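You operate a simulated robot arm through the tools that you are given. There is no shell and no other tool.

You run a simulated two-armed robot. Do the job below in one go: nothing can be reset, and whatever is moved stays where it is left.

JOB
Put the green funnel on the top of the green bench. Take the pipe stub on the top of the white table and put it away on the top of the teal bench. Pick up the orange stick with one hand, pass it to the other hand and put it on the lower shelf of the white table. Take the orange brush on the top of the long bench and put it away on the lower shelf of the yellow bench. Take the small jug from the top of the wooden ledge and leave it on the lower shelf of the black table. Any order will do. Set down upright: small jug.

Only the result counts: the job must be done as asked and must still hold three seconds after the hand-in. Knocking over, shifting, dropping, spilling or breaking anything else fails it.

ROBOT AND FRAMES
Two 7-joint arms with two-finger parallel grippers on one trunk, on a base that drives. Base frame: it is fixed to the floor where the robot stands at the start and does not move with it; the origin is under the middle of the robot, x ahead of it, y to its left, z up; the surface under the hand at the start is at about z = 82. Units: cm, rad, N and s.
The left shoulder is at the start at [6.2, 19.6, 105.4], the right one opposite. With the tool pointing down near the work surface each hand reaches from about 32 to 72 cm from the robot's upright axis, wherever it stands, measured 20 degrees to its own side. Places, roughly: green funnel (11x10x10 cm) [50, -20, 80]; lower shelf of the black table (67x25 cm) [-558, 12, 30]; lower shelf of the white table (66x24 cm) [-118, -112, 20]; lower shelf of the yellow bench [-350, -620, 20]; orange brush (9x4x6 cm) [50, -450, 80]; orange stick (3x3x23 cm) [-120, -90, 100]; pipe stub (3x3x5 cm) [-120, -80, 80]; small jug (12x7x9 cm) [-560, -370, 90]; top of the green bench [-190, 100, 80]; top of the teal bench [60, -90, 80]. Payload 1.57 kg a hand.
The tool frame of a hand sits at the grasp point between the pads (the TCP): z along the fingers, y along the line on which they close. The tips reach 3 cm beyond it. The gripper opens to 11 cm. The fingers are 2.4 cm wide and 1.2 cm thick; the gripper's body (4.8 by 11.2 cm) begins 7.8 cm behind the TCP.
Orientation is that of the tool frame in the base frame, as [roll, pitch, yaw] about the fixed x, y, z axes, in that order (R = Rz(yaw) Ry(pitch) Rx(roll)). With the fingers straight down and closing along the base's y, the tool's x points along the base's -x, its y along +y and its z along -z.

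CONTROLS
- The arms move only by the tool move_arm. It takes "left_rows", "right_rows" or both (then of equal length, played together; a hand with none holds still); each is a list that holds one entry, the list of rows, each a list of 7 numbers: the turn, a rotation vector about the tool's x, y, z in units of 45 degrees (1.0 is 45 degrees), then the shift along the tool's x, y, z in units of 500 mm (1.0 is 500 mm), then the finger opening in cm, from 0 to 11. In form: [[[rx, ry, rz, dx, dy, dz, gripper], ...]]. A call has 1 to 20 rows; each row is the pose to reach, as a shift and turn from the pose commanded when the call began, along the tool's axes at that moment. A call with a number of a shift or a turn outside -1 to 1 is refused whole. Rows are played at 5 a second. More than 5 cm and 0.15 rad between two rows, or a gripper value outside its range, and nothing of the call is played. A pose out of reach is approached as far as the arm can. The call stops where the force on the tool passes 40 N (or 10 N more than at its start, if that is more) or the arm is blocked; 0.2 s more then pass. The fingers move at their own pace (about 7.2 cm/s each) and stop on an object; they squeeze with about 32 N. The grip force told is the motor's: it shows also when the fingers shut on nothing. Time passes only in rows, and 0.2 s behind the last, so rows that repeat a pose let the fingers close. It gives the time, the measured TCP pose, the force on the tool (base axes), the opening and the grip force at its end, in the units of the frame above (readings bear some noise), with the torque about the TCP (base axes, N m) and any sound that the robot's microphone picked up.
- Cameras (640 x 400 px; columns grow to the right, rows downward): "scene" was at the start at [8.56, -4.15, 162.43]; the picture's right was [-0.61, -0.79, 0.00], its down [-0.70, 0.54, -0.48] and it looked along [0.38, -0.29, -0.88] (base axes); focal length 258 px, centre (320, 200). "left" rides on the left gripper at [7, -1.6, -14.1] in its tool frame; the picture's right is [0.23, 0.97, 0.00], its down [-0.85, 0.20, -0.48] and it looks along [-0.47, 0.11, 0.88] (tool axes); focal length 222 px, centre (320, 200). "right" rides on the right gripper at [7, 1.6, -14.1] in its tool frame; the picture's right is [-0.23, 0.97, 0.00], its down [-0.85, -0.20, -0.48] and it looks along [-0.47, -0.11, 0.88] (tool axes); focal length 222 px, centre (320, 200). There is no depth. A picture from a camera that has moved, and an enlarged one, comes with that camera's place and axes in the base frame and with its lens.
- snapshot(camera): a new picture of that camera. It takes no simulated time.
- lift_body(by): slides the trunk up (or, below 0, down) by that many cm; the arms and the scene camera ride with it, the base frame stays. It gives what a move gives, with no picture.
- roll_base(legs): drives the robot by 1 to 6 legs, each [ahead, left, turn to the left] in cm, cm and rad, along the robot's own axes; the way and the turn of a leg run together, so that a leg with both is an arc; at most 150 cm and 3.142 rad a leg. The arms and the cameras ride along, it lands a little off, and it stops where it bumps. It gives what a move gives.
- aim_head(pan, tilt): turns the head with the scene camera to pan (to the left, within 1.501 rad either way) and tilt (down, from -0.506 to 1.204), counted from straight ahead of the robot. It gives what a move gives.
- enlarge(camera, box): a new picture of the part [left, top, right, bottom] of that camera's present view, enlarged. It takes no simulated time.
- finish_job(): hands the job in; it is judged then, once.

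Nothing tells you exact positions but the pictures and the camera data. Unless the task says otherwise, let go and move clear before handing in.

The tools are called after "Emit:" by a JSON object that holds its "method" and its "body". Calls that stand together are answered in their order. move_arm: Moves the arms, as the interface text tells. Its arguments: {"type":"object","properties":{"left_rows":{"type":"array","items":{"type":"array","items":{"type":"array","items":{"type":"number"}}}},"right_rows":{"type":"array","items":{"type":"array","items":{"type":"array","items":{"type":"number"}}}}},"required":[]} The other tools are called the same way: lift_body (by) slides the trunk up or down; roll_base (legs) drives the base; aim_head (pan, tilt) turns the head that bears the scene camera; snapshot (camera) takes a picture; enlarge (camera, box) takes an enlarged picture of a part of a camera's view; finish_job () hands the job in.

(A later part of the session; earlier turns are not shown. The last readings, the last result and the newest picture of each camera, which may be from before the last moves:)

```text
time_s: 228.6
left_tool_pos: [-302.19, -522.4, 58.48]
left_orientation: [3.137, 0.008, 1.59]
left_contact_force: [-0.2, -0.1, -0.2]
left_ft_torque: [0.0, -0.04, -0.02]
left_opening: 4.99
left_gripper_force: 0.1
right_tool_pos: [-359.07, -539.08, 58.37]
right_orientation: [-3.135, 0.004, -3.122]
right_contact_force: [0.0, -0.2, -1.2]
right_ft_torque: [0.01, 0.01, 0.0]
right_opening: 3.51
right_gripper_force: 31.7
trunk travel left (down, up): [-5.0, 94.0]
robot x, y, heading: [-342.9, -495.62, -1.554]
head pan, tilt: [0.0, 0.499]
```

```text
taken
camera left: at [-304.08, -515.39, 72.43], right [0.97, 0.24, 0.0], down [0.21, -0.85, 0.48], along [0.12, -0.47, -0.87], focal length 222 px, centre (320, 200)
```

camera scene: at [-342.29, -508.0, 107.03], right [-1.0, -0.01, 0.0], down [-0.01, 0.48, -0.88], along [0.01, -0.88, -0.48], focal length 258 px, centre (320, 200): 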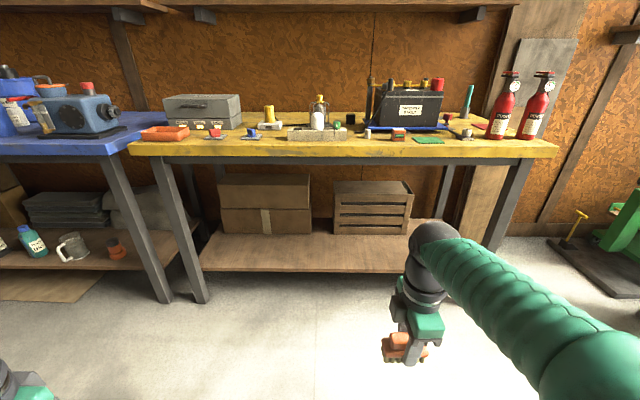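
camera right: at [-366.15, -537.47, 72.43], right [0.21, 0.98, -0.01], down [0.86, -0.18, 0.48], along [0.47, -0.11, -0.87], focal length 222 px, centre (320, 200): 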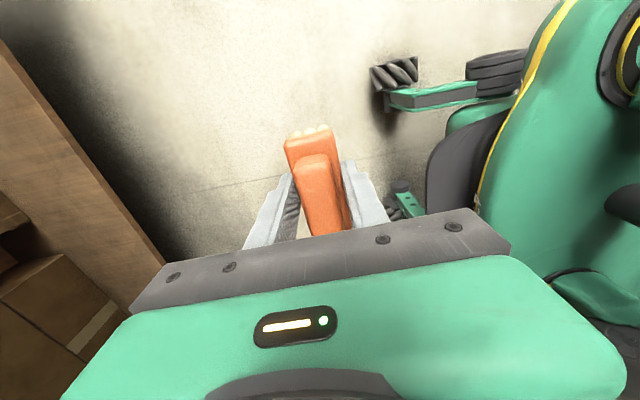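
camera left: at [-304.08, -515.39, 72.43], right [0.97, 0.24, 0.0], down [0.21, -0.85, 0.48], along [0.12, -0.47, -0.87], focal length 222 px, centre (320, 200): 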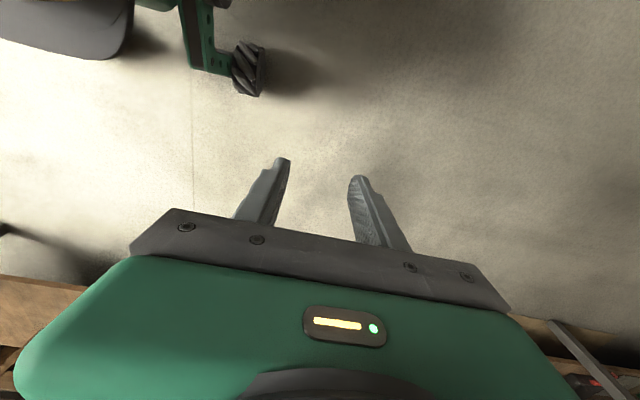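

The shelf's front edge is near y = -600 and the top's edge near y = -587. I'll lower the brush to z ≈ 35 in the open and drive 50 cm closer.

Emit:
{"method": "move_arm", "body": {"right_rows": [[[0, 0, 0, 0, 0, 0.08, 1], [0, 0, 0, 0, 0, 0.16, 1], [0, 0, 0, 0, 0, 0.24, 1], [0, 0, 0, 0, 0, 0.32, 1], [0, 0, 0, 0, 0, 0.4, 1], [0, 0, 0, 0, 0, 0.46, 1]]]}}

Emit:
{"method": "roll_base", "body": {"legs": [[50, 0, -0.017]]}}

Emit:
{"method": "aim_head", "body": {"pan": -0.2, "tilt": 0.8}}

Emit:
{"method": "snapshot", "body": {"camera": "scene"}}

Emit:
{"method": "snapshot", "body": {"camera": "right"}}

```text
time_s: 230.0
left_tool_pos: [-302.24, -522.56, 58.29]
left_orientation: [3.135, 0.006, 1.587]
left_contact_force: [0.3, -0.5, 0.1]
left_ft_torque: [-0.01, 0.0, 0.0]
left_opening: 5.03
left_gripper_force: 0.1
right_tool_pos: [-358.81, -539.42, 35.22]
right_orientation: [-3.134, 0.006, -3.123]
right_contact_force: [-0.2, -0.1, 0.4]
right_ft_torque: [0.01, 0.0, -0.02]
right_opening: 3.49
right_gripper_force: 32.1
trunk travel left (down, up): [-5.0, 94.0]
robot x, y, heading: [-342.27, -495.8, -1.56]
head pan, tilt: [0.0, 0.499]
```

```text
time_s: 233.0
left_tool_pos: [-302.63, -574.25, 58.39]
left_orientation: [3.136, 0.008, 1.566]
left_contact_force: [-1.0, 0.2, 1.0]
left_ft_torque: [-0.01, -0.01, -0.03]
left_opening: 5.05
left_gripper_force: 0.0
right_tool_pos: [-359.47, -589.98, 35.33]
right_orientation: [-3.132, 0.004, 3.14]
right_contact_force: [1.1, 0.2, -0.4]
right_ft_torque: [-0.01, 0.0, -0.03]
right_opening: 3.48
right_gripper_force: 32.0
trunk travel left (down, up): [-5.0, 94.0]
robot x, y, heading: [-342.22, -546.68, -1.576]
head pan, tilt: [0.0, 0.499]
```

```text
time_s: 233.8
left_tool_pos: [-302.57, -574.24, 58.53]
left_orientation: [3.137, 0.008, 1.568]
left_contact_force: [0.4, 0.0, -0.1]
left_ft_torque: [0.03, 0.02, 0.0]
left_opening: 5.01
left_gripper_force: 0.1
right_tool_pos: [-359.47, -589.93, 35.25]
right_orientation: [-3.133, 0.006, 3.14]
right_contact_force: [0.0, -0.3, 0.1]
right_ft_torque: [0.02, 0.03, 0.02]
right_opening: 3.5
right_gripper_force: 32.1
trunk travel left (down, up): [-5.0, 94.0]
robot x, y, heading: [-342.81, -546.89, -1.575]
head pan, tilt: [-0.201, 0.799]
```

```text
taken
camera scene: at [-343.97, -557.7, 104.44], right [-0.98, 0.21, 0.0], down [0.15, 0.7, -0.7], along [-0.14, -0.68, -0.72], focal length 258 px, centre (320, 200)
```

scene: 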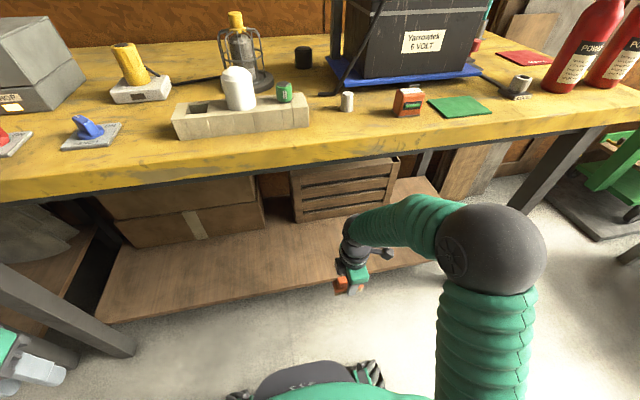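

```text
taken
camera right: at [-366.55, -588.12, 49.36], right [0.23, 0.97, -0.01], down [0.85, -0.2, 0.48], along [0.47, -0.12, -0.87], focal length 222 px, centre (320, 200)
```

right: 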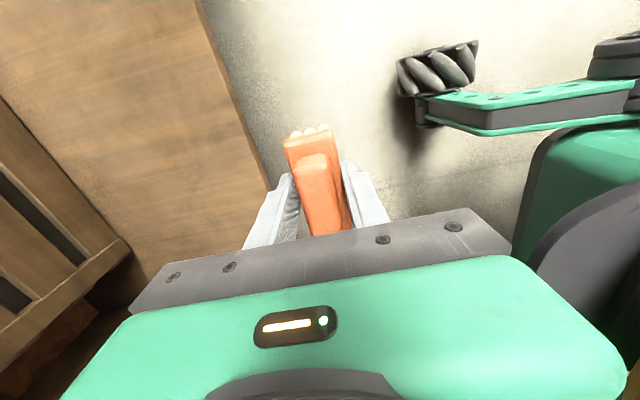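

Everything lines up: shelf edge at y ≈ -599 and crate front at y ≈ -628. I'll drop the trunk its last 5 cm for elbow clearance, then reach in about 22 cm.

Emit:
{"method": "lift_body", "body": {"by": -5}}

Emit:
{"method": "move_arm", "body": {"right_rows": [[[0, 0, 0, 0, 0, -0.04, 1], [0, 0, 0, 0, -0.07, -0.04, 1], [0, 0, 0, 0, -0.14, -0.04, 1], [0, 0, 0, 0, -0.21, -0.04, 1], [0, 0, 0, 0, -0.28, -0.04, 1], [0, 0, 0, 0, -0.35, -0.04, 1], [0, 0, 0, 0, -0.44, -0.04, 1], [0, 0, 0, 0, -0.44, -0.04, 1]]]}}

Emit:
{"method": "snapshot", "body": {"camera": "scene"}}

Emit:
{"method": "snapshot", "body": {"camera": "right"}}

```text
time_s: 234.7
left_tool_pos: [-302.68, -574.24, 53.31]
left_orientation: [3.137, 0.006, 1.569]
left_contact_force: [-1.2, -0.4, -0.6]
left_ft_torque: [-0.02, -0.01, -0.02]
left_opening: 5.01
left_gripper_force: 0.1
right_tool_pos: [-359.54, -589.92, 30.22]
right_orientation: [-3.129, 0.005, 3.141]
right_contact_force: [0.5, -0.3, -1.5]
right_ft_torque: [0.0, 0.01, 0.0]
right_opening: 3.52
right_gripper_force: 32.6
trunk travel left (down, up): [0.0, 99.0]
robot x, y, heading: [-342.48, -547.0, -1.578]
head pan, tilt: [-0.201, 0.799]
```

```text
time_s: 236.5
left_tool_pos: [-302.66, -574.26, 53.43]
left_orientation: [3.136, 0.008, 1.568]
left_contact_force: [0.1, 0.0, -0.2]
left_ft_torque: [0.01, -0.01, 0.01]
left_opening: 5.03
left_gripper_force: 0.1
right_tool_pos: [-359.32, -611.78, 32.47]
right_orientation: [-3.135, 0.004, 3.139]
right_contact_force: [0.3, -1.0, -1.3]
right_ft_torque: [0.0, -0.02, 0.03]
right_opening: 3.5
right_gripper_force: 31.7
trunk travel left (down, up): [0.0, 99.0]
robot x, y, heading: [-342.45, -546.65, -1.574]
head pan, tilt: [-0.201, 0.799]
```

```text
taken
camera scene: at [-343.97, -557.78, 99.43], right [-0.98, 0.21, 0.0], down [0.15, 0.7, -0.7], along [-0.14, -0.68, -0.72], focal length 258 px, centre (320, 200)
```

scene: 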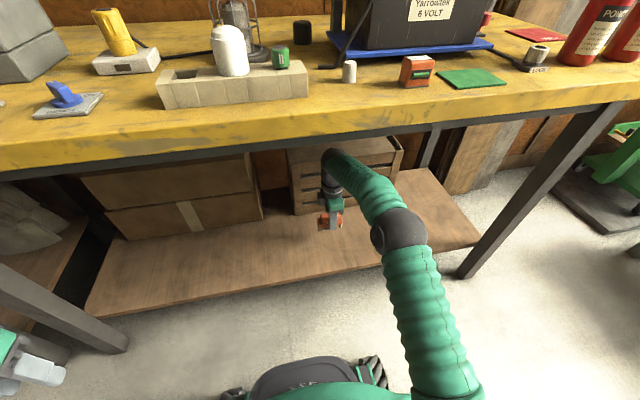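

```text
taken
camera right: at [-366.33, -610.12, 46.72], right [0.23, 0.97, -0.01], down [0.85, -0.2, 0.48], along [0.47, -0.12, -0.88], focal length 222 px, centre (320, 200)
```

right: 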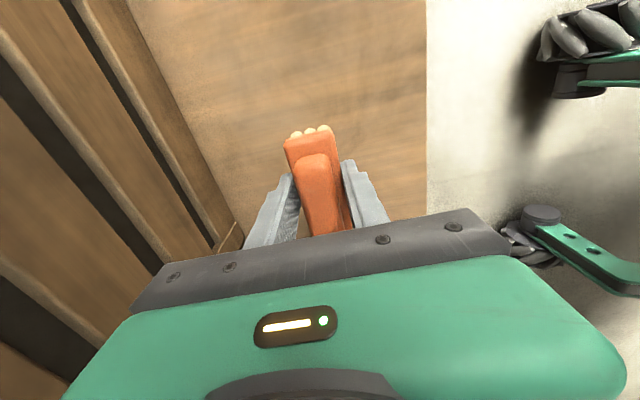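

The brush is 12 cm inside the shelf edge and clear of the crate. I'll lower it slowly.

Emit:
{"method": "move_arm", "body": {"right_rows": [[[0, 0, 0, 0, 0, 0.04, 1], [0, 0, 0, 0, 0, 0.08, 1], [0, 0, 0, 0, 0, 0.1, 1], [0, 0, 0, 0, 0, 0.116, 1], [0, 0, 0, 0, 0, 0.13, 1], [0, 0, 0, 0, 0, 0.14, 1], [0, 0, 0, 0, 0, 0.14, 1]]]}}

Emit:
{"method": "enlarge", "body": {"camera": "scene", "box": [270, 150, 430, 270]}}

```text
time_s: 238.1
left_tool_pos: [-302.65, -574.26, 53.42]
left_orientation: [3.134, 0.008, 1.567]
left_contact_force: [-0.5, -0.1, -0.1]
left_ft_torque: [-0.03, 0.0, 0.03]
left_opening: 5.01
left_gripper_force: 0.0
right_tool_pos: [-359.37, -612.07, 25.45]
right_orientation: [-3.133, 0.004, 3.141]
right_contact_force: [0.3, 1.0, -0.4]
right_ft_torque: [0.02, 0.0, -0.02]
right_opening: 3.51
right_gripper_force: 31.7
trunk travel left (down, up): [0.0, 99.0]
robot x, y, heading: [-342.61, -546.78, -1.579]
head pan, tilt: [-0.201, 0.799]
```

```text
3.33 times, centred on (350, 210) of scene
camera zoom: at [-343.98, -557.76, 99.43], right [-0.98, 0.21, 0.0], down [0.15, 0.7, -0.7], along [-0.14, -0.68, -0.72], focal length 859 px, centre (220, 167)
```

zoom: 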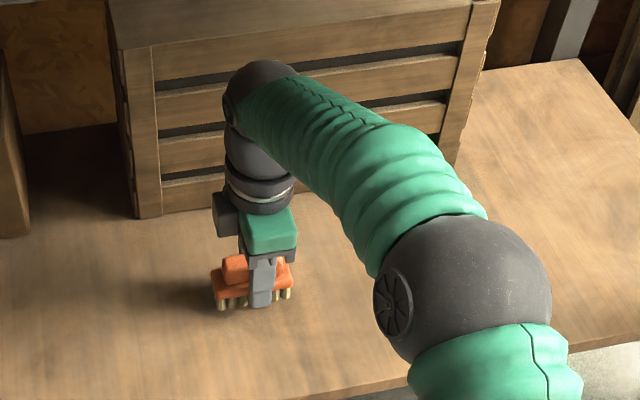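

Emit:
{"method": "move_arm", "body": {"right_rows": [[[0, 0, 0, 0, 0, 0.01, 1], [0, 0, 0, 0, 0, 0.018, 1], [0, 0, 0, 0, 0, 0.026, 1], [0, 0, 0, 0, 0, 0.034, 1], [0, 0, 0, 0, 0, 0.034, 1]]]}}

Emit:
{"method": "enlarge", "body": {"camera": "scene", "box": [270, 150, 430, 270]}}

```text
time_s: 239.3
left_tool_pos: [-302.5, -574.17, 53.48]
left_orientation: [3.14, 0.009, 1.568]
left_contact_force: [0.4, -0.8, -0.6]
left_ft_torque: [0.03, 0.0, 0.0]
left_opening: 5.01
left_gripper_force: 0.1
right_tool_pos: [-359.48, -611.92, 24.0]
right_orientation: [-3.13, 0.006, 3.139]
right_contact_force: [0.0, 1.8, 13.1]
right_ft_torque: [0.36, -0.12, 0.04]
right_opening: 3.53
right_gripper_force: 32.2
trunk travel left (down, up): [0.0, 99.0]
robot x, y, heading: [-342.47, -546.82, -1.582]
head pan, tilt: [-0.201, 0.799]
```

```text
3.33 times, centred on (350, 210) of scene
camera zoom: at [-343.92, -557.57, 99.48], right [-0.98, 0.21, 0.0], down [0.15, 0.7, -0.7], along [-0.14, -0.68, -0.72], focal length 859 px, centre (220, 167)
```

zoom: 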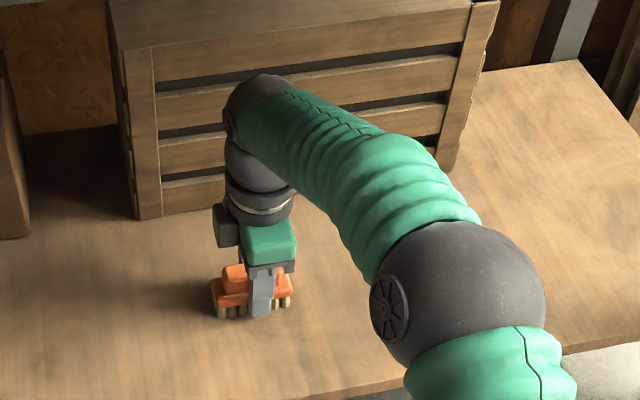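

The brush touches down with 13 N. I'll ease off, open gently, lift away and draw the hand out.

Emit:
{"method": "move_arm", "body": {"right_rows": [[[0, 0, 0, 0, 0, -0.004, 1], [0, 0, 0, 0, 0, -0.004, 4], [0, 0, 0, 0, 0, -0.004, 5], [0, 0, 0, 0, 0, -0.004, 6], [0, 0, 0, 0, 0, -0.004, 6], [0, 0, 0, 0, 0, -0.05, 6], [0, 0, 0, 0, 0, -0.12, 6], [0, 0, 0, 0, 0, -0.18, 6], [0, 0, 0, 0, 0, -0.22, 6], [0, 0, 0, 0, 0.07, -0.22, 6], [0, 0, 0, 0, 0.15, -0.22, 6], [0, 0, 0, 0, 0.23, -0.22, 6], [0, 0, 0, 0, 0.31, -0.22, 6], [0, 0, 0, 0, 0.39, -0.22, 6], [0, 0, 0, 0, 0.44, -0.22, 6]]]}}

Emit:
{"method": "snapshot", "body": {"camera": "scene"}}

Emit:
{"method": "snapshot", "body": {"camera": "right"}}

```text
time_s: 242.5
left_tool_pos: [-302.6, -574.2, 53.52]
left_orientation: [3.135, 0.006, 1.568]
left_contact_force: [0.0, -0.8, -0.1]
left_ft_torque: [-0.02, -0.01, 0.01]
left_opening: 5.01
left_gripper_force: 0.0
right_tool_pos: [-359.47, -589.78, 34.31]
right_orientation: [-3.134, 0.006, 3.141]
right_contact_force: [-0.6, 0.1, -0.5]
right_ft_torque: [0.01, 0.02, 0.01]
right_opening: 6.0
right_gripper_force: 0.1
trunk travel left (down, up): [0.0, 99.0]
robot x, y, heading: [-342.18, -546.38, -1.576]
head pan, tilt: [-0.201, 0.799]
```

```text
taken
camera scene: at [-343.97, -557.68, 99.44], right [-0.98, 0.21, 0.0], down [0.15, 0.7, -0.7], along [-0.14, -0.68, -0.72], focal length 258 px, centre (320, 200)
```

scene: 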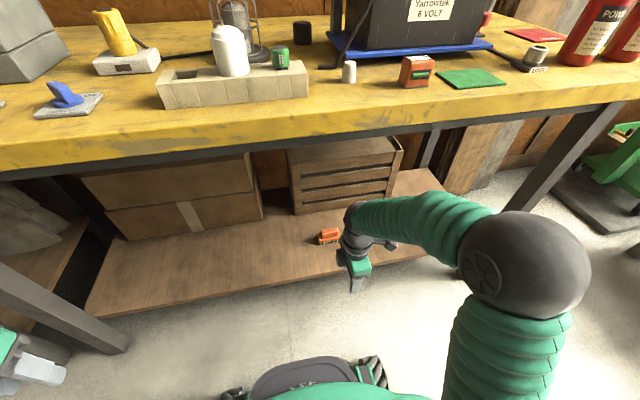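

```text
taken
camera right: at [-366.55, -587.98, 48.47], right [0.23, 0.97, -0.01], down [0.85, -0.2, 0.48], along [0.47, -0.12, -0.87], focal length 222 px, centre (320, 200)
```

right: 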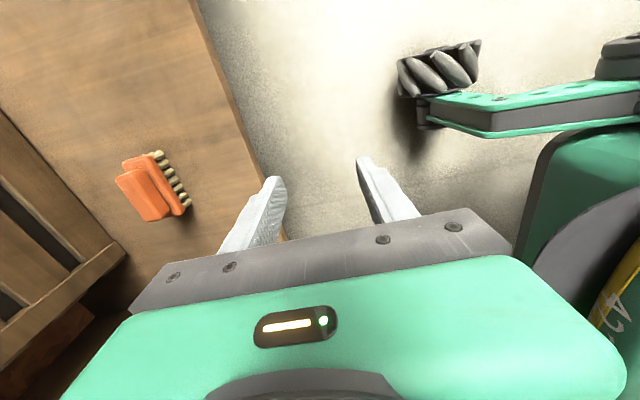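

The brush stands on the yellow bench's lower shelf. I'll back off, raise the trunk, and restore the arms' poses.

Emit:
{"method": "roll_base", "body": {"legs": [[-100, 0, 0]]}}

Emit:
{"method": "lift_body", "body": {"by": 40}}

Emit:
{"method": "lift_body", "body": {"by": 25}}

Emit:
{"method": "move_arm", "body": {"right_rows": [[[0, 0, 0.16, 0, 0, -0.07, 6], [0, 0, 0.32, 0, 0, -0.14, 6], [0, 0, 0.48, 0, 0, -0.2, 6], [0, 0, 0.64, 0, 0, -0.26, 6], [0, 0, 0.8, 0, 0, -0.32, 6], [0, 0, 0.95, 0, 0, -0.36, 6], [0, 0, 1, 0, 0, -0.36, 6]]], "left_rows": [[[0, 0, 0, 0, 0, 0, 6], [0, 0, 0, 0, 0, 0, 6], [0, 0, 0, 0, 0, 0, 6], [0, 0, 0, 0, 0, 0, 6], [0, 0, 0, 0, 0, 0, 6], [0, 0, 0, 0, 0, 0, 6], [0, 0, 0, 0, 0, 0, 6]]]}}

Emit:
{"method": "move_arm", "body": {"right_rows": [[[0, 0, 0.16, 0, 0, 0, 6], [0, 0, 0.32, 0, 0, 0, 6], [0, 0, 0.48, 0, 0, 0, 6], [0, 0, 0.64, 0, 0, 0, 6], [0, 0, 0.8, 0, 0, 0, 6], [0, 0, 0.95, 0, 0, 0, 6], [0, 0, 1, 0, 0, 0, 6]]]}}

Emit:
{"method": "aim_head", "body": {"pan": -1.3, "tilt": 0.35}}

Emit:
{"method": "snapshot", "body": {"camera": "scene"}}

```text
time_s: 247.7
left_tool_pos: [-301.69, -475.18, 53.39]
left_orientation: [3.135, 0.007, 1.558]
left_contact_force: [0.4, 0.4, -0.6]
left_ft_torque: [-0.01, 0.0, 0.05]
left_opening: 4.99
left_gripper_force: 0.1
right_tool_pos: [-358.64, -490.32, 34.31]
right_orientation: [-3.133, 0.005, 3.131]
right_contact_force: [0.5, -0.4, -0.3]
right_ft_torque: [0.01, 0.01, 0.0]
right_opening: 5.97
right_gripper_force: 0.0
trunk travel left (down, up): [0.0, 99.0]
robot x, y, heading: [-341.04, -447.3, -1.583]
head pan, tilt: [-0.201, 0.799]
```

```text
time_s: 251.5
left_tool_pos: [-301.74, -475.19, 93.53]
left_orientation: [3.136, 0.008, 1.559]
left_contact_force: [0.1, 0.0, 0.0]
left_ft_torque: [0.02, -0.01, 0.0]
left_opening: 5.01
left_gripper_force: 0.1
right_tool_pos: [-358.69, -490.41, 74.35]
right_orientation: [-3.133, 0.004, 3.132]
right_contact_force: [-1.1, -0.8, 0.4]
right_ft_torque: [0.01, 0.05, 0.03]
right_opening: 5.98
right_gripper_force: 0.0
trunk travel left (down, up): [-40.0, 59.0]
robot x, y, heading: [-341.01, -447.09, -1.585]
head pan, tilt: [-0.201, 0.799]
```

```text
time_s: 254.1
left_tool_pos: [-301.71, -475.24, 118.42]
left_orientation: [3.137, 0.007, 1.558]
left_contact_force: [-0.3, -0.3, -1.2]
left_ft_torque: [0.02, -0.06, 0.03]
left_opening: 5.03
left_gripper_force: 0.1
right_tool_pos: [-358.67, -490.33, 99.28]
right_orientation: [-3.133, 0.005, 3.13]
right_contact_force: [-0.4, 0.1, 0.6]
right_ft_torque: [-0.02, -0.02, 0.02]
right_opening: 6.01
right_gripper_force: 0.1
trunk travel left (down, up): [-65.0, 34.0]
robot x, y, heading: [-341.47, -447.13, -1.586]
head pan, tilt: [-0.201, 0.799]
```

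```text
time_s: 255.7
left_tool_pos: [-301.67, -475.35, 118.39]
left_orientation: [3.137, 0.009, 1.558]
left_contact_force: [-0.1, -0.1, -0.1]
left_ft_torque: [-0.01, 0.0, 0.03]
left_opening: 6.0
left_gripper_force: 0.1
right_tool_pos: [-358.74, -490.1, 117.42]
right_orientation: [-3.14, 0.009, 2.345]
right_contact_force: [1.0, -0.1, -0.2]
right_ft_torque: [-0.04, -0.03, 0.02]
right_opening: 6.0
right_gripper_force: 0.1
trunk travel left (down, up): [-65.0, 34.0]
robot x, y, heading: [-341.6, -447.53, -1.583]
head pan, tilt: [-0.201, 0.799]
```

```text
time_s: 257.3
left_tool_pos: [-301.74, -475.26, 118.4]
left_orientation: [3.137, 0.008, 1.559]
left_contact_force: [-0.2, 0.0, -0.2]
left_ft_torque: [-0.02, 0.01, -0.01]
left_opening: 6.01
left_gripper_force: 0.0
right_tool_pos: [-358.69, -490.28, 117.35]
right_orientation: [3.137, 0.008, 1.559]
right_contact_force: [0.8, -0.5, 0.1]
right_ft_torque: [0.02, -0.01, 0.03]
right_opening: 5.99
right_gripper_force: 0.0
trunk travel left (down, up): [-65.0, 34.0]
robot x, y, heading: [-341.64, -447.37, -1.582]
head pan, tilt: [-0.201, 0.799]
```

```text
time_s: 258.6
left_tool_pos: [-301.73, -475.37, 118.41]
left_orientation: [3.135, 0.007, 1.558]
left_contact_force: [1.1, 0.1, -0.4]
left_ft_torque: [0.0, 0.0, 0.02]
left_opening: 6.0
left_gripper_force: 0.0
right_tool_pos: [-358.69, -490.15, 117.43]
right_orientation: [3.136, 0.008, 1.559]
right_contact_force: [0.1, -0.6, 0.3]
right_ft_torque: [0.01, 0.02, -0.04]
right_opening: 6.0
right_gripper_force: 0.0
trunk travel left (down, up): [-65.0, 34.0]
robot x, y, heading: [-340.97, -447.42, -1.584]
head pan, tilt: [-1.3, 0.351]
```

```text
taken
camera scene: at [-350.2, -452.87, 168.41], right [-0.25, 0.97, 0.0], down [0.33, 0.09, -0.94], along [-0.91, -0.24, -0.34], focal length 258 px, centre (320, 200)
```

scene: 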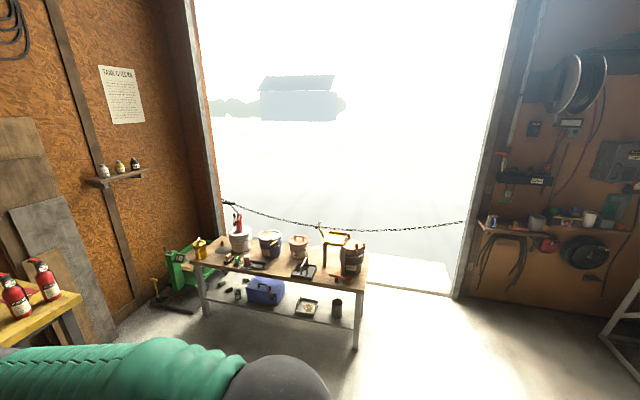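

The wooden ledge looks to be the wall shelf right of the door, past the bright opening. I'll turn to face it and drive nearer.

Emit:
{"method": "roll_base", "body": {"legs": [[0, 0, -1.557], [90, -60, 0]]}}

Emit:
{"method": "aim_head", "body": {"pan": -0.3, "tilt": 0.5}}

Emit:
{"method": "snapshot", "body": {"camera": "scene"}}

```text
time_s: 268.0
left_tool_pos: [-459.69, -425.67, 118.37]
left_orientation: [3.139, 0.008, -0.023]
left_contact_force: [0.1, 0.3, -0.2]
left_ft_torque: [0.0, 0.03, 0.0]
left_opening: 5.99
left_gripper_force: 0.2
right_tool_pos: [-473.94, -368.43, 117.44]
right_orientation: [3.139, 0.007, -0.023]
right_contact_force: [-0.7, 1.0, -0.2]
right_ft_torque: [-0.01, -0.01, 0.01]
right_opening: 6.03
right_gripper_force: 0.1
trunk travel left (down, up): [-65.0, 34.0]
robot x, y, heading: [-431.37, -386.7, 3.114]
head pan, tilt: [-1.3, 0.351]
```

```text
time_s: 269.3
left_tool_pos: [-459.74, -425.54, 118.33]
left_orientation: [3.137, 0.007, -0.023]
left_contact_force: [-0.1, 0.1, 1.2]
left_ft_torque: [-0.02, 0.01, 0.01]
left_opening: 6.01
left_gripper_force: 0.1
right_tool_pos: [-474.01, -368.27, 117.35]
right_orientation: [3.137, 0.009, -0.02]
right_contact_force: [0.7, 0.4, 0.9]
right_ft_torque: [0.02, 0.02, 0.03]
right_opening: 6.01
right_gripper_force: 0.0
trunk travel left (down, up): [-65.0, 34.0]
robot x, y, heading: [-431.27, -386.12, 3.114]
head pan, tilt: [-0.3, 0.499]
```

```text
taken
camera scene: at [-443.1, -383.25, 167.04], right [0.32, 0.95, 0.0], down [0.45, -0.15, -0.88], along [-0.83, 0.28, -0.48], focal length 258 px, centre (320, 200)
```

scene: 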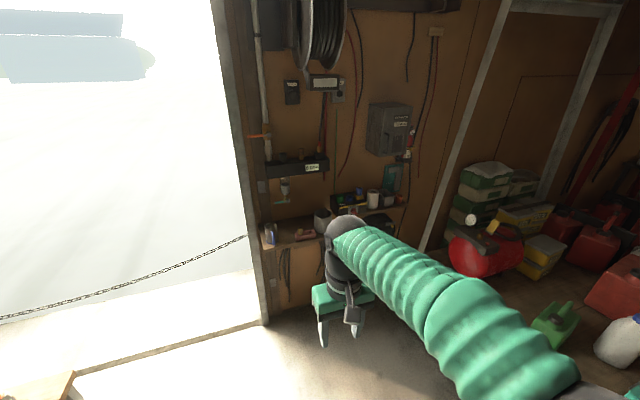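

Emit:
{"method": "enlarge", "body": {"camera": "scene", "box": [240, 150, 440, 280]}}

Emit:
{"method": "snapshot", "body": {"camera": "right"}}

```text
3.08 times, centred on (340, 215) of scene
camera zoom: at [-443.1, -383.25, 167.04], right [0.32, 0.95, 0.0], down [0.45, -0.15, -0.88], along [-0.83, 0.28, -0.48], focal length 793 px, centre (258, 154)
```

zoom: 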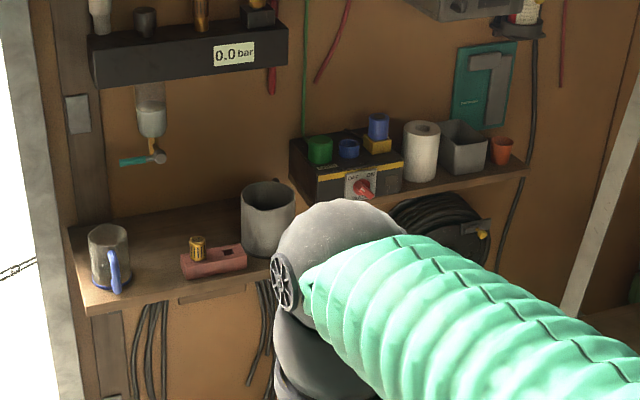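

```text
taken
camera right: at [-466.97, -369.98, 131.47], right [-0.25, -0.97, 0.01], down [-0.85, 0.22, 0.49], along [-0.47, 0.11, -0.87], focal length 222 px, centre (320, 200)
```

right: 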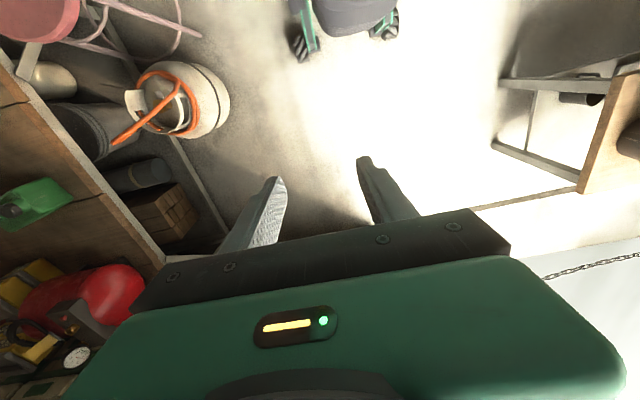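

The small jug looks to be the vessel with a blue handle at the ledge's left end, near [-550, -374]. A "0.0 bar" device hangs on the wall behind and above it, so I'll get closer for a better look.

Emit:
{"method": "roll_base", "body": {"legs": [[40, 6, 0.027]]}}

Emit:
{"method": "aim_head", "body": {"pan": -0.1, "tilt": 0.6}}

Emit:
{"method": "snapshot", "body": {"camera": "scene"}}

Emit:
{"method": "snapshot", "body": {"camera": "right"}}

Emit:
{"method": "snapshot", "body": {"camera": "left"}}

```text
time_s: 271.8
left_tool_pos: [-498.03, -431.54, 118.54]
left_orientation: [3.136, 0.008, 0.002]
left_contact_force: [0.4, 0.1, -0.8]
left_ft_torque: [0.02, 0.02, 0.02]
left_opening: 6.01
left_gripper_force: 0.1
right_tool_pos: [-513.82, -374.75, 117.41]
right_orientation: [3.137, 0.01, 0.002]
right_contact_force: [0.6, 0.9, -1.4]
right_ft_torque: [0.01, 0.0, 0.01]
right_opening: 6.03
right_gripper_force: 0.1
trunk travel left (down, up): [-65.0, 34.0]
robot x, y, heading: [-470.67, -391.67, 3.14]
head pan, tilt: [-0.3, 0.499]
```

```text
time_s: 272.5
left_tool_pos: [-498.21, -431.58, 118.41]
left_orientation: [3.136, 0.005, 0.001]
left_contact_force: [-0.4, 0.1, 0.9]
left_ft_torque: [-0.02, -0.01, -0.03]
left_opening: 6.01
left_gripper_force: 0.0
right_tool_pos: [-513.86, -374.81, 117.31]
right_orientation: [3.137, 0.01, 0.003]
right_contact_force: [-0.2, -0.3, -0.1]
right_ft_torque: [0.02, -0.02, -0.06]
right_opening: 5.99
right_gripper_force: 0.1
trunk travel left (down, up): [-65.0, 34.0]
robot x, y, heading: [-470.52, -391.15, 3.14]
head pan, tilt: [-0.099, 0.6]
```

```text
taken
camera scene: at [-482.8, -390.8, 166.12], right [0.1, 0.99, 0.0], down [0.56, -0.06, -0.82], along [-0.82, 0.08, -0.57], focal length 258 px, centre (320, 200)
```

scene: 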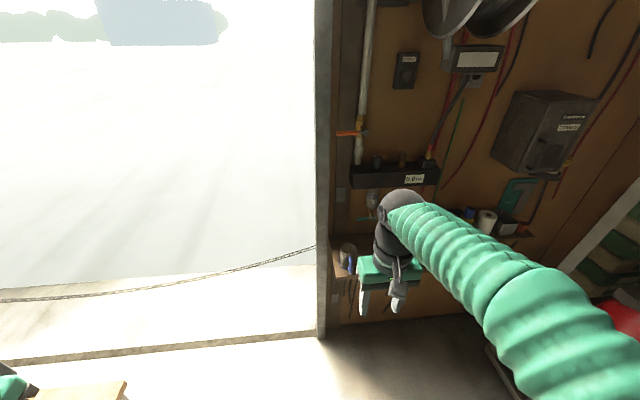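

```text
taken
camera right: at [-506.89, -376.31, 131.44], right [-0.22, -0.97, 0.01], down [-0.85, 0.2, 0.48], along [-0.47, 0.1, -0.87], focal length 222 px, centre (320, 200)
```

right: 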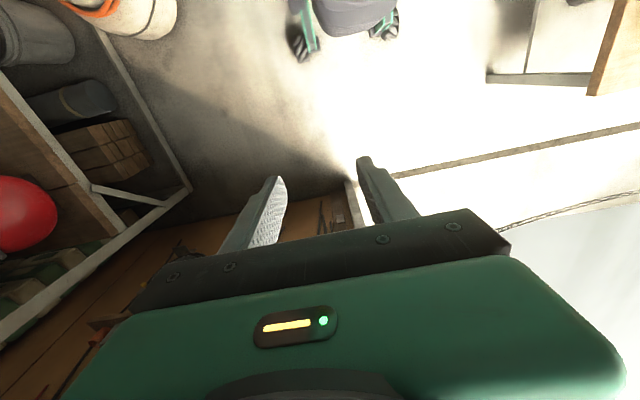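

```text
taken
camera left: at [-491.19, -429.89, 132.43], right [0.23, -0.97, 0.0], down [-0.85, -0.2, 0.48], along [-0.47, -0.11, -0.87], focal length 222 px, centre (320, 200)
```

left: 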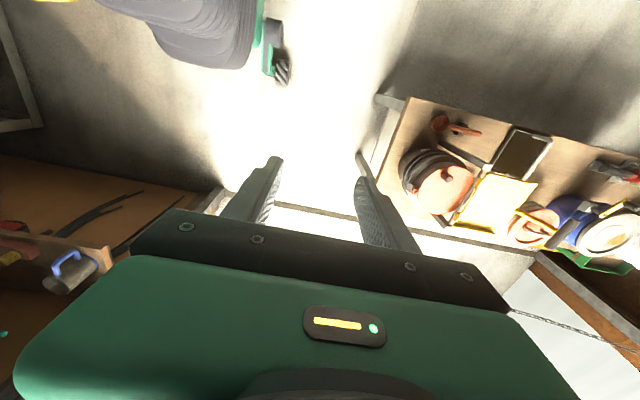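

Emit:
{"method": "enlarge", "body": {"camera": "left", "box": [0, 200, 160, 330]}}

Emit:
{"method": "enlarge", "body": {"camera": "scene", "box": [310, 140, 460, 300]}}

```text
3.08 times, centred on (80, 265) of left
camera zoom: at [-491.19, -429.89, 132.43], right [0.23, -0.97, 0.0], down [-0.85, -0.2, 0.48], along [-0.47, -0.11, -0.87], focal length 684 px, centre (1058, 0)
```

zoom: 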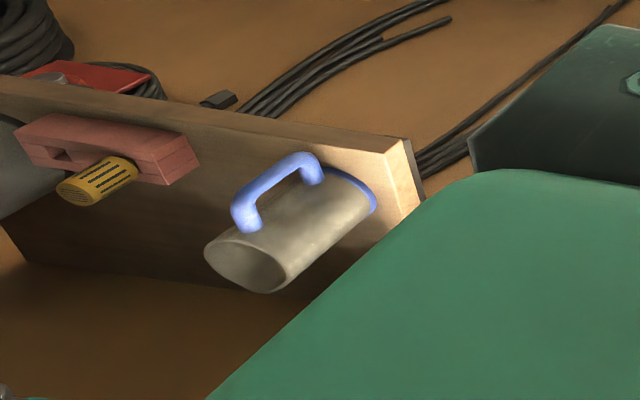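

```text
2.50 times, centred on (385, 220) of scene
camera zoom: at [-482.8, -390.8, 166.12], right [0.1, 0.99, 0.0], down [0.56, -0.06, -0.82], along [-0.82, 0.08, -0.57], focal length 644 px, centre (158, 150)
```

zoom: 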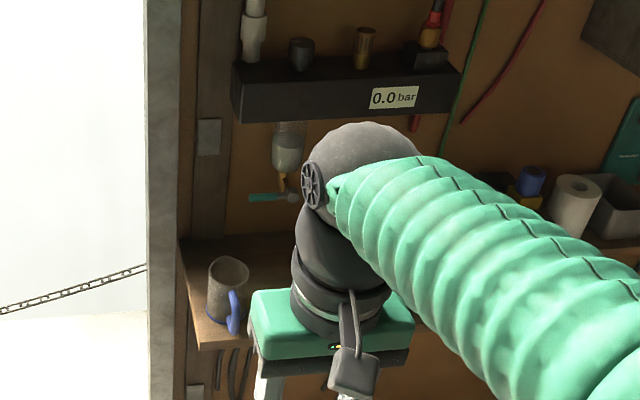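

The jug is a mug with its blue handle toward me: body centre about [-555, -372.5], z ≈ 82.5 to 92. The bar device's face is at x ≈ -565.5, so a straight-down grip clears it. I'll pull the left hand in and drive closer.

Emit:
{"method": "move_arm", "body": {"left_rows": [[[0, 0, 0, -0.03, -0.06, 0, 6], [0, 0, 0, -0.07, -0.12, 0, 6], [0, 0, 0, -0.11, -0.18, 0, 6], [0, 0, 0, -0.15, -0.24, 0, 6], [0, 0, 0, -0.18, -0.3, 0, 6], [0, 0, 0, -0.2, -0.36, 0, 6]]], "right_rows": [[[0, 0, 0, 0, 0, 0, 7], [0, 0, 0, 0, 0, 0, 8], [0, 0, 0, 0, 0, 0, 9], [0, 0, 0, 0, 0, 0, 10], [0, 0, 0, 0, 0, 0, 10.5], [0, 0, 0, 0, 0, 0, 10.5]]]}}

Emit:
{"method": "roll_base", "body": {"legs": [[24, -4, 0]]}}

Emit:
{"method": "aim_head", "body": {"pan": -0.2, "tilt": 0.8}}

Emit:
{"method": "snapshot", "body": {"camera": "scene"}}

Emit:
{"method": "snapshot", "body": {"camera": "right"}}

Emit:
{"method": "snapshot", "body": {"camera": "left"}}

```text
time_s: 273.9
left_tool_pos: [-508.38, -413.23, 118.41]
left_orientation: [3.135, 0.007, 0.004]
left_contact_force: [-0.7, -0.2, 0.6]
left_ft_torque: [-0.01, -0.03, 0.02]
left_opening: 5.98
left_gripper_force: 0.0
right_tool_pos: [-513.9, -374.58, 117.41]
right_orientation: [3.137, 0.009, 0.005]
right_contact_force: [0.2, 0.0, -0.1]
right_ft_torque: [-0.03, 0.01, 0.0]
right_opening: 10.51
right_gripper_force: 0.0
trunk travel left (down, up): [-65.0, 34.0]
robot x, y, heading: [-471.17, -391.82, 3.141]
head pan, tilt: [-0.099, 0.6]
```

```text
time_s: 275.7
left_tool_pos: [-532.09, -409.49, 118.51]
left_orientation: [3.138, 0.009, 0.003]
left_contact_force: [0.2, -0.4, -0.1]
left_ft_torque: [0.0, -0.03, 0.0]
left_opening: 5.98
left_gripper_force: 0.1
right_tool_pos: [-537.69, -370.73, 117.53]
right_orientation: [3.136, 0.011, 0.004]
right_contact_force: [-0.1, -1.1, 0.2]
right_ft_torque: [0.02, 0.0, 0.01]
right_opening: 10.49
right_gripper_force: 0.1
trunk travel left (down, up): [-65.0, 34.0]
robot x, y, heading: [-494.34, -387.48, 3.135]
head pan, tilt: [-0.099, 0.6]
```

```text
time_s: 276.4
left_tool_pos: [-532.28, -409.27, 118.44]
left_orientation: [3.136, 0.005, 0.003]
left_contact_force: [0.3, -0.2, 0.6]
left_ft_torque: [0.04, -0.03, -0.03]
left_opening: 6.01
left_gripper_force: 0.1
right_tool_pos: [-537.86, -370.66, 117.32]
right_orientation: [3.136, 0.009, 0.005]
right_contact_force: [0.0, -0.3, -0.5]
right_ft_torque: [0.0, 0.01, 0.0]
right_opening: 10.54
right_gripper_force: 0.1
trunk travel left (down, up): [-65.0, 34.0]
robot x, y, heading: [-494.83, -387.34, 3.137]
head pan, tilt: [-0.201, 0.799]
```

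```text
taken
camera scene: at [-505.89, -385.88, 164.43], right [0.2, 0.98, 0.0], down [0.7, -0.14, -0.7], along [-0.68, 0.14, -0.72], focal length 258 px, centre (320, 200)
```

scene: 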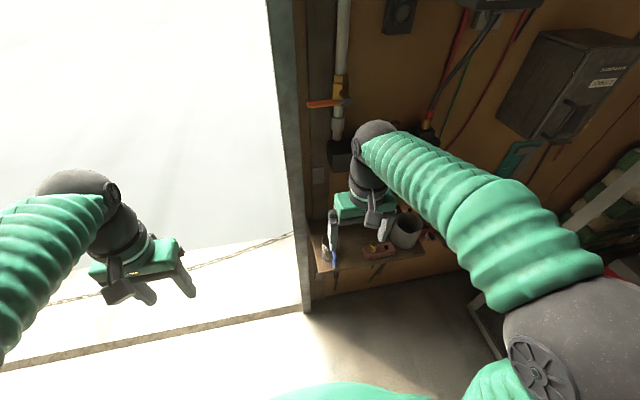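

```text
taken
camera right: at [-530.82, -372.14, 131.43], right [-0.22, -0.97, 0.01], down [-0.85, 0.2, 0.48], along [-0.47, 0.1, -0.88], focal length 222 px, centre (320, 200)
```

right: 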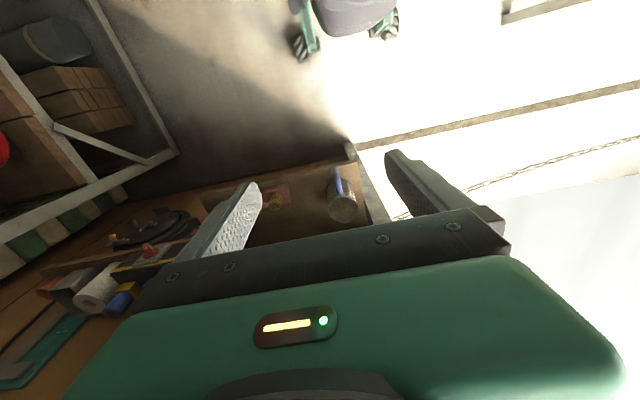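

```text
taken
camera left: at [-525.35, -407.56, 132.42], right [0.23, -0.97, 0.0], down [-0.85, -0.2, 0.48], along [-0.47, -0.11, -0.88], focal length 222 px, centre (320, 200)
```

left: 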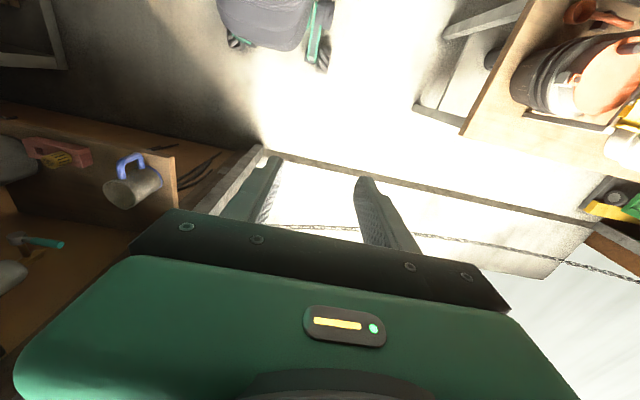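

Emit:
{"method": "enlarge", "body": {"camera": "right", "box": [260, 140, 420, 240]}}

Emit:
{"method": "enlarge", "body": {"camera": "left", "box": [60, 120, 220, 230]}}

Emit:
{"method": "enlarge", "body": {"camera": "scene", "box": [290, 140, 440, 290]}}

```text
4.00 times, centred on (340, 190) of right
camera zoom: at [-530.82, -372.14, 131.43], right [-0.22, -0.97, 0.01], down [-0.85, 0.2, 0.48], along [-0.47, 0.1, -0.88], focal length 888 px, centre (240, 240)
```

zoom: 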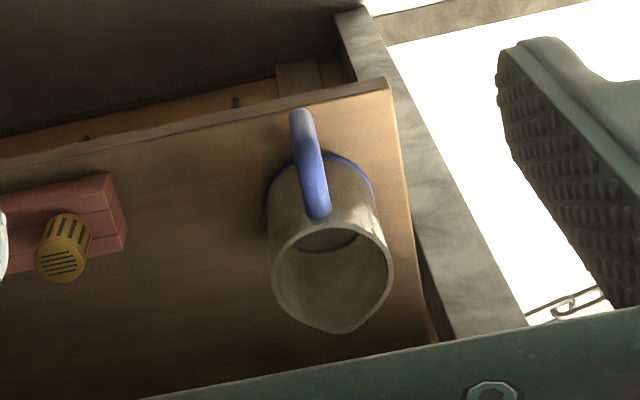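

```text
3.64 times, centred on (140, 175) of left
camera zoom: at [-525.35, -407.56, 132.42], right [0.23, -0.97, 0.0], down [-0.85, -0.2, 0.48], along [-0.47, -0.11, -0.88], focal length 808 px, centre (974, 291)
```

zoom: 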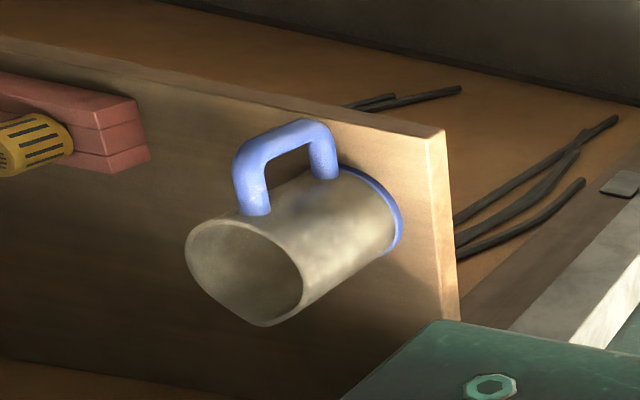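

```text
2.67 times, centred on (365, 215) of scene
camera zoom: at [-505.89, -385.88, 164.43], right [0.2, 0.98, 0.0], down [0.7, -0.14, -0.7], along [-0.68, 0.14, -0.72], focal length 688 px, centre (200, 160)
```

zoom: 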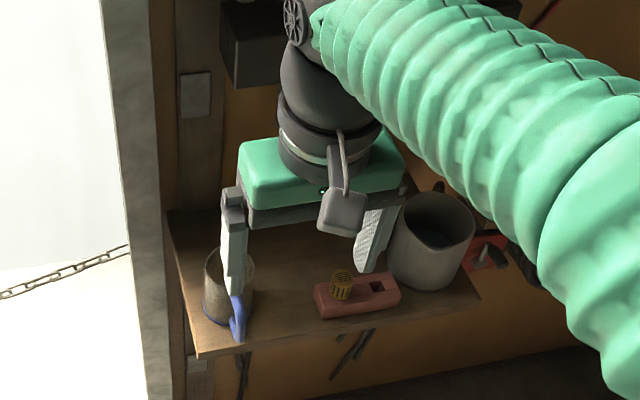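

The jug's body centre is at about [-555.7, -372.0], rim near z = 90.6, ledge near z = 81.6. I'll lower in front of the ledge first, then slide forward above the jug.

Emit:
{"method": "move_arm", "body": {"right_rows": [[[0, 0, 0, 0, 0, 0.08, 10.5], [0, 0, 0, 0, 0.006, 0.16, 10.5], [0, 0, 0, 0, 0.012, 0.24, 10.5], [0, 0, 0, 0, 0.018, 0.31, 10.5], [0, 0, 0, -0.07, 0.024, 0.31, 10.5], [0, 0, 0, -0.14, 0.024, 0.31, 10.5], [0, 0, 0, -0.21, 0.024, 0.31, 10.5], [0, 0, 0, -0.28, 0.024, 0.31, 10.5], [0, 0, 0, -0.34, 0.024, 0.31, 10.5], [0, 0, 0, -0.358, 0.024, 0.31, 10.5], [0, 0, 0, -0.358, 0.024, 0.31, 10.5]]]}}

Emit:
{"method": "snapshot", "body": {"camera": "right"}}

Emit:
{"method": "enlarge", "body": {"camera": "left", "box": [40, 100, 240, 250]}}

Emit:
{"method": "enlarge", "body": {"camera": "scene", "box": [290, 140, 440, 290]}}

```text
time_s: 278.8
left_tool_pos: [-532.28, -409.25, 118.48]
left_orientation: [3.136, 0.008, 0.003]
left_contact_force: [-0.2, 0.3, 0.5]
left_ft_torque: [0.0, -0.01, -0.03]
left_opening: 5.99
left_gripper_force: 0.0
right_tool_pos: [-555.69, -371.87, 102.04]
right_orientation: [3.137, 0.009, 0.005]
right_contact_force: [0.0, -0.1, -0.4]
right_ft_torque: [-0.02, -0.01, -0.02]
right_opening: 10.49
right_gripper_force: 0.1
trunk travel left (down, up): [-65.0, 34.0]
robot x, y, heading: [-494.74, -387.32, 3.142]
head pan, tilt: [-0.201, 0.799]
```

```text
taken
camera right: at [-548.74, -373.45, 116.2], right [-0.22, -0.97, 0.01], down [-0.85, 0.2, 0.49], along [-0.47, 0.1, -0.87], focal length 222 px, centre (320, 200)
```

right: 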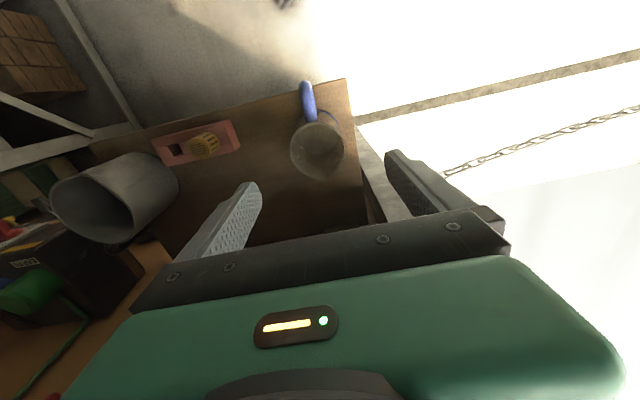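

```text
2.67 times, centred on (140, 175) of left
camera zoom: at [-525.23, -407.58, 132.46], right [0.23, -0.97, 0.0], down [-0.85, -0.2, 0.49], along [-0.47, -0.11, -0.87], focal length 592 px, centre (800, 267)
```

zoom: 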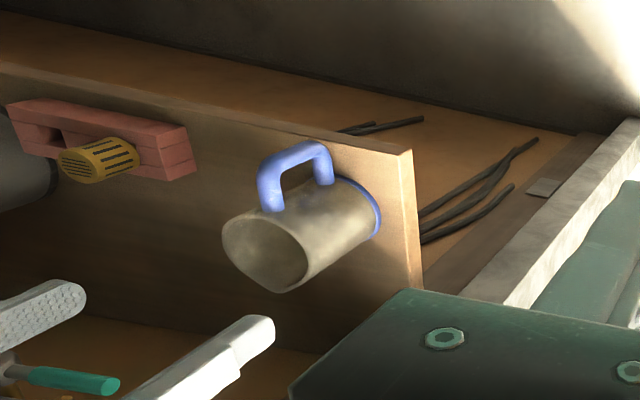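

```text
2.67 times, centred on (365, 215) of scene
camera zoom: at [-505.89, -385.9, 164.43], right [0.2, 0.98, 0.0], down [0.7, -0.14, -0.7], along [-0.68, 0.14, -0.72], focal length 688 px, centre (200, 160)
```

zoom: 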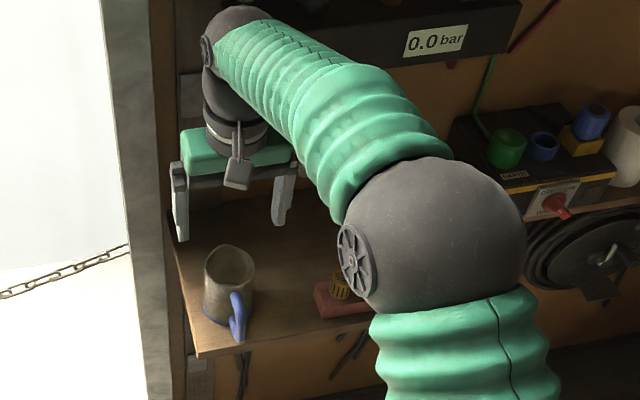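

The hand is right above the jug, with the fingers on either side. I'll go down to z = 87.5 and close.

Emit:
{"method": "move_arm", "body": {"right_rows": [[[0, 0, 0, -0.002, 0, 0.06, 10.5], [0, 0, 0, -0.002, 0, 0.12, 10.5], [0, 0, 0, -0.002, 0, 0.18, 10.5], [0, 0, 0, -0.002, 0, 0.24, 10.5], [0, 0, 0, -0.002, 0, 0.29, 10.5], [0, 0, 0, -0.002, 0, 0.29, 10.5]]]}}

Emit:
{"method": "snapshot", "body": {"camera": "right"}}

Emit:
{"method": "enlarge", "body": {"camera": "left", "box": [40, 100, 240, 250]}}

Emit:
{"method": "enlarge", "body": {"camera": "scene", "box": [290, 140, 440, 290]}}

```text
time_s: 280.2
left_tool_pos: [-532.36, -409.37, 118.44]
left_orientation: [3.136, 0.007, 0.004]
left_contact_force: [-0.1, 0.2, 0.8]
left_ft_torque: [-0.03, 0.02, 0.01]
left_opening: 5.98
left_gripper_force: 0.0
right_tool_pos: [-556.13, -372.07, 87.49]
right_orientation: [3.136, 0.008, 0.004]
right_contact_force: [0.2, -0.1, 0.0]
right_ft_torque: [-0.01, 0.04, -0.02]
right_opening: 10.53
right_gripper_force: 0.1
trunk travel left (down, up): [-65.0, 34.0]
robot x, y, heading: [-494.68, -387.38, 3.14]
head pan, tilt: [-0.201, 0.799]
```

```text
taken
camera right: at [-549.05, -373.63, 101.62], right [-0.22, -0.97, 0.01], down [-0.85, 0.2, 0.49], along [-0.47, 0.1, -0.87], focal length 222 px, centre (320, 200)
```

right: 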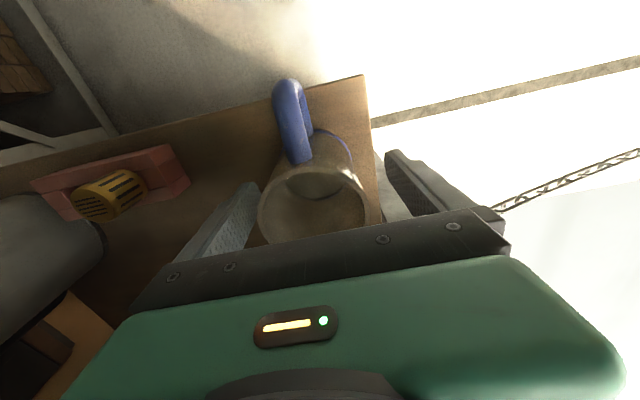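

```text
2.67 times, centred on (140, 175) of left
camera zoom: at [-525.2, -407.58, 132.47], right [0.23, -0.97, 0.0], down [-0.85, -0.2, 0.49], along [-0.47, -0.11, -0.87], focal length 592 px, centre (800, 267)
```

zoom: 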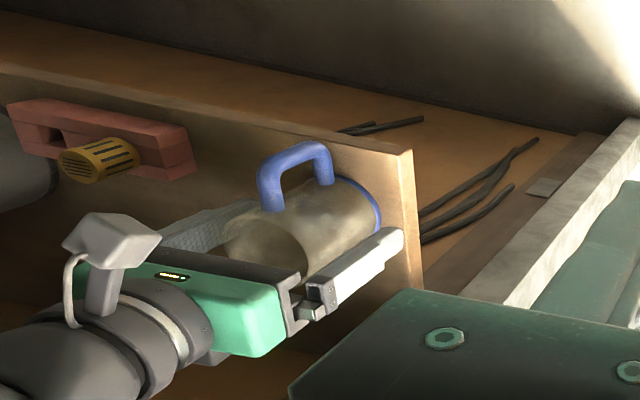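

```text
2.67 times, centred on (365, 215) of scene
camera zoom: at [-505.87, -385.9, 164.43], right [0.2, 0.98, 0.0], down [0.7, -0.14, -0.7], along [-0.68, 0.14, -0.72], focal length 688 px, centre (200, 160)
```

zoom: 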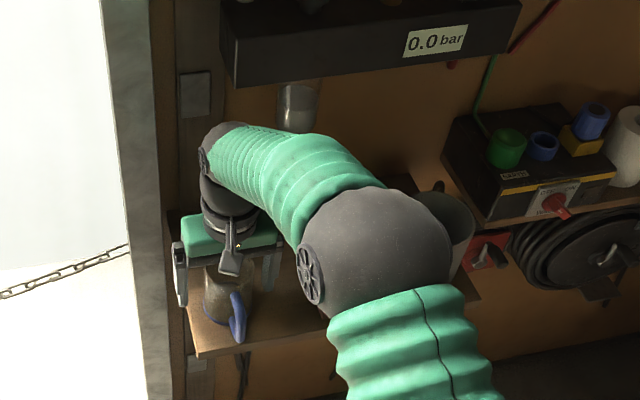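

The jug sits between the fingers with palm above the rim. I'll close gently on the body.

Emit:
{"method": "move_arm", "body": {"right_rows": [[[0, 0, 0, 0, 0, 0, 9.5], [0, 0, 0, 0, 0, 0, 8.5], [0, 0, 0, 0, 0, 0, 7.5], [0, 0, 0, 0, 0, 0, 6.5], [0, 0, 0, 0, 0, 0, 5.5], [0, 0, 0, 0, 0, 0, 4.5], [0, 0, 0, 0, 0, 0, 4.5]]]}}

Emit:
{"method": "snapshot", "body": {"camera": "right"}}

```text
time_s: 281.8
left_tool_pos: [-532.3, -409.49, 118.39]
left_orientation: [3.136, 0.006, 0.004]
left_contact_force: [0.3, -0.7, 0.5]
left_ft_torque: [0.01, 0.01, 0.01]
left_opening: 5.99
left_gripper_force: 0.1
right_tool_pos: [-556.18, -372.19, 87.58]
right_orientation: [3.135, 0.009, 0.003]
right_contact_force: [-0.4, -0.1, 1.0]
right_ft_torque: [0.03, 0.03, -0.03]
right_opening: 6.35
right_gripper_force: 32.0
trunk travel left (down, up): [-65.0, 34.0]
robot x, y, heading: [-494.75, -387.78, 3.137]
head pan, tilt: [-0.201, 0.799]
```

```text
taken
camera right: at [-549.09, -373.63, 101.63], right [-0.22, -0.97, 0.01], down [-0.85, 0.2, 0.48], along [-0.47, 0.1, -0.87], focal length 222 px, centre (320, 200)
```

right: 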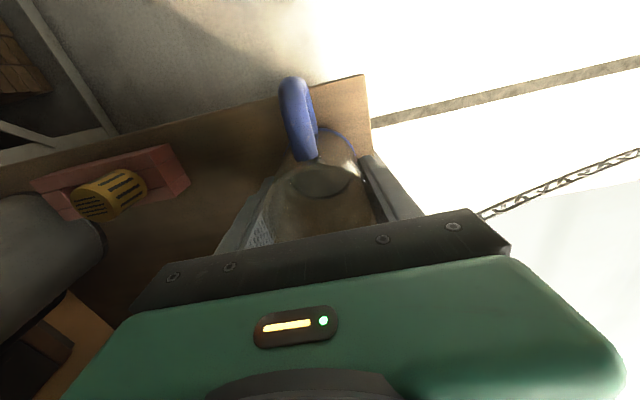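

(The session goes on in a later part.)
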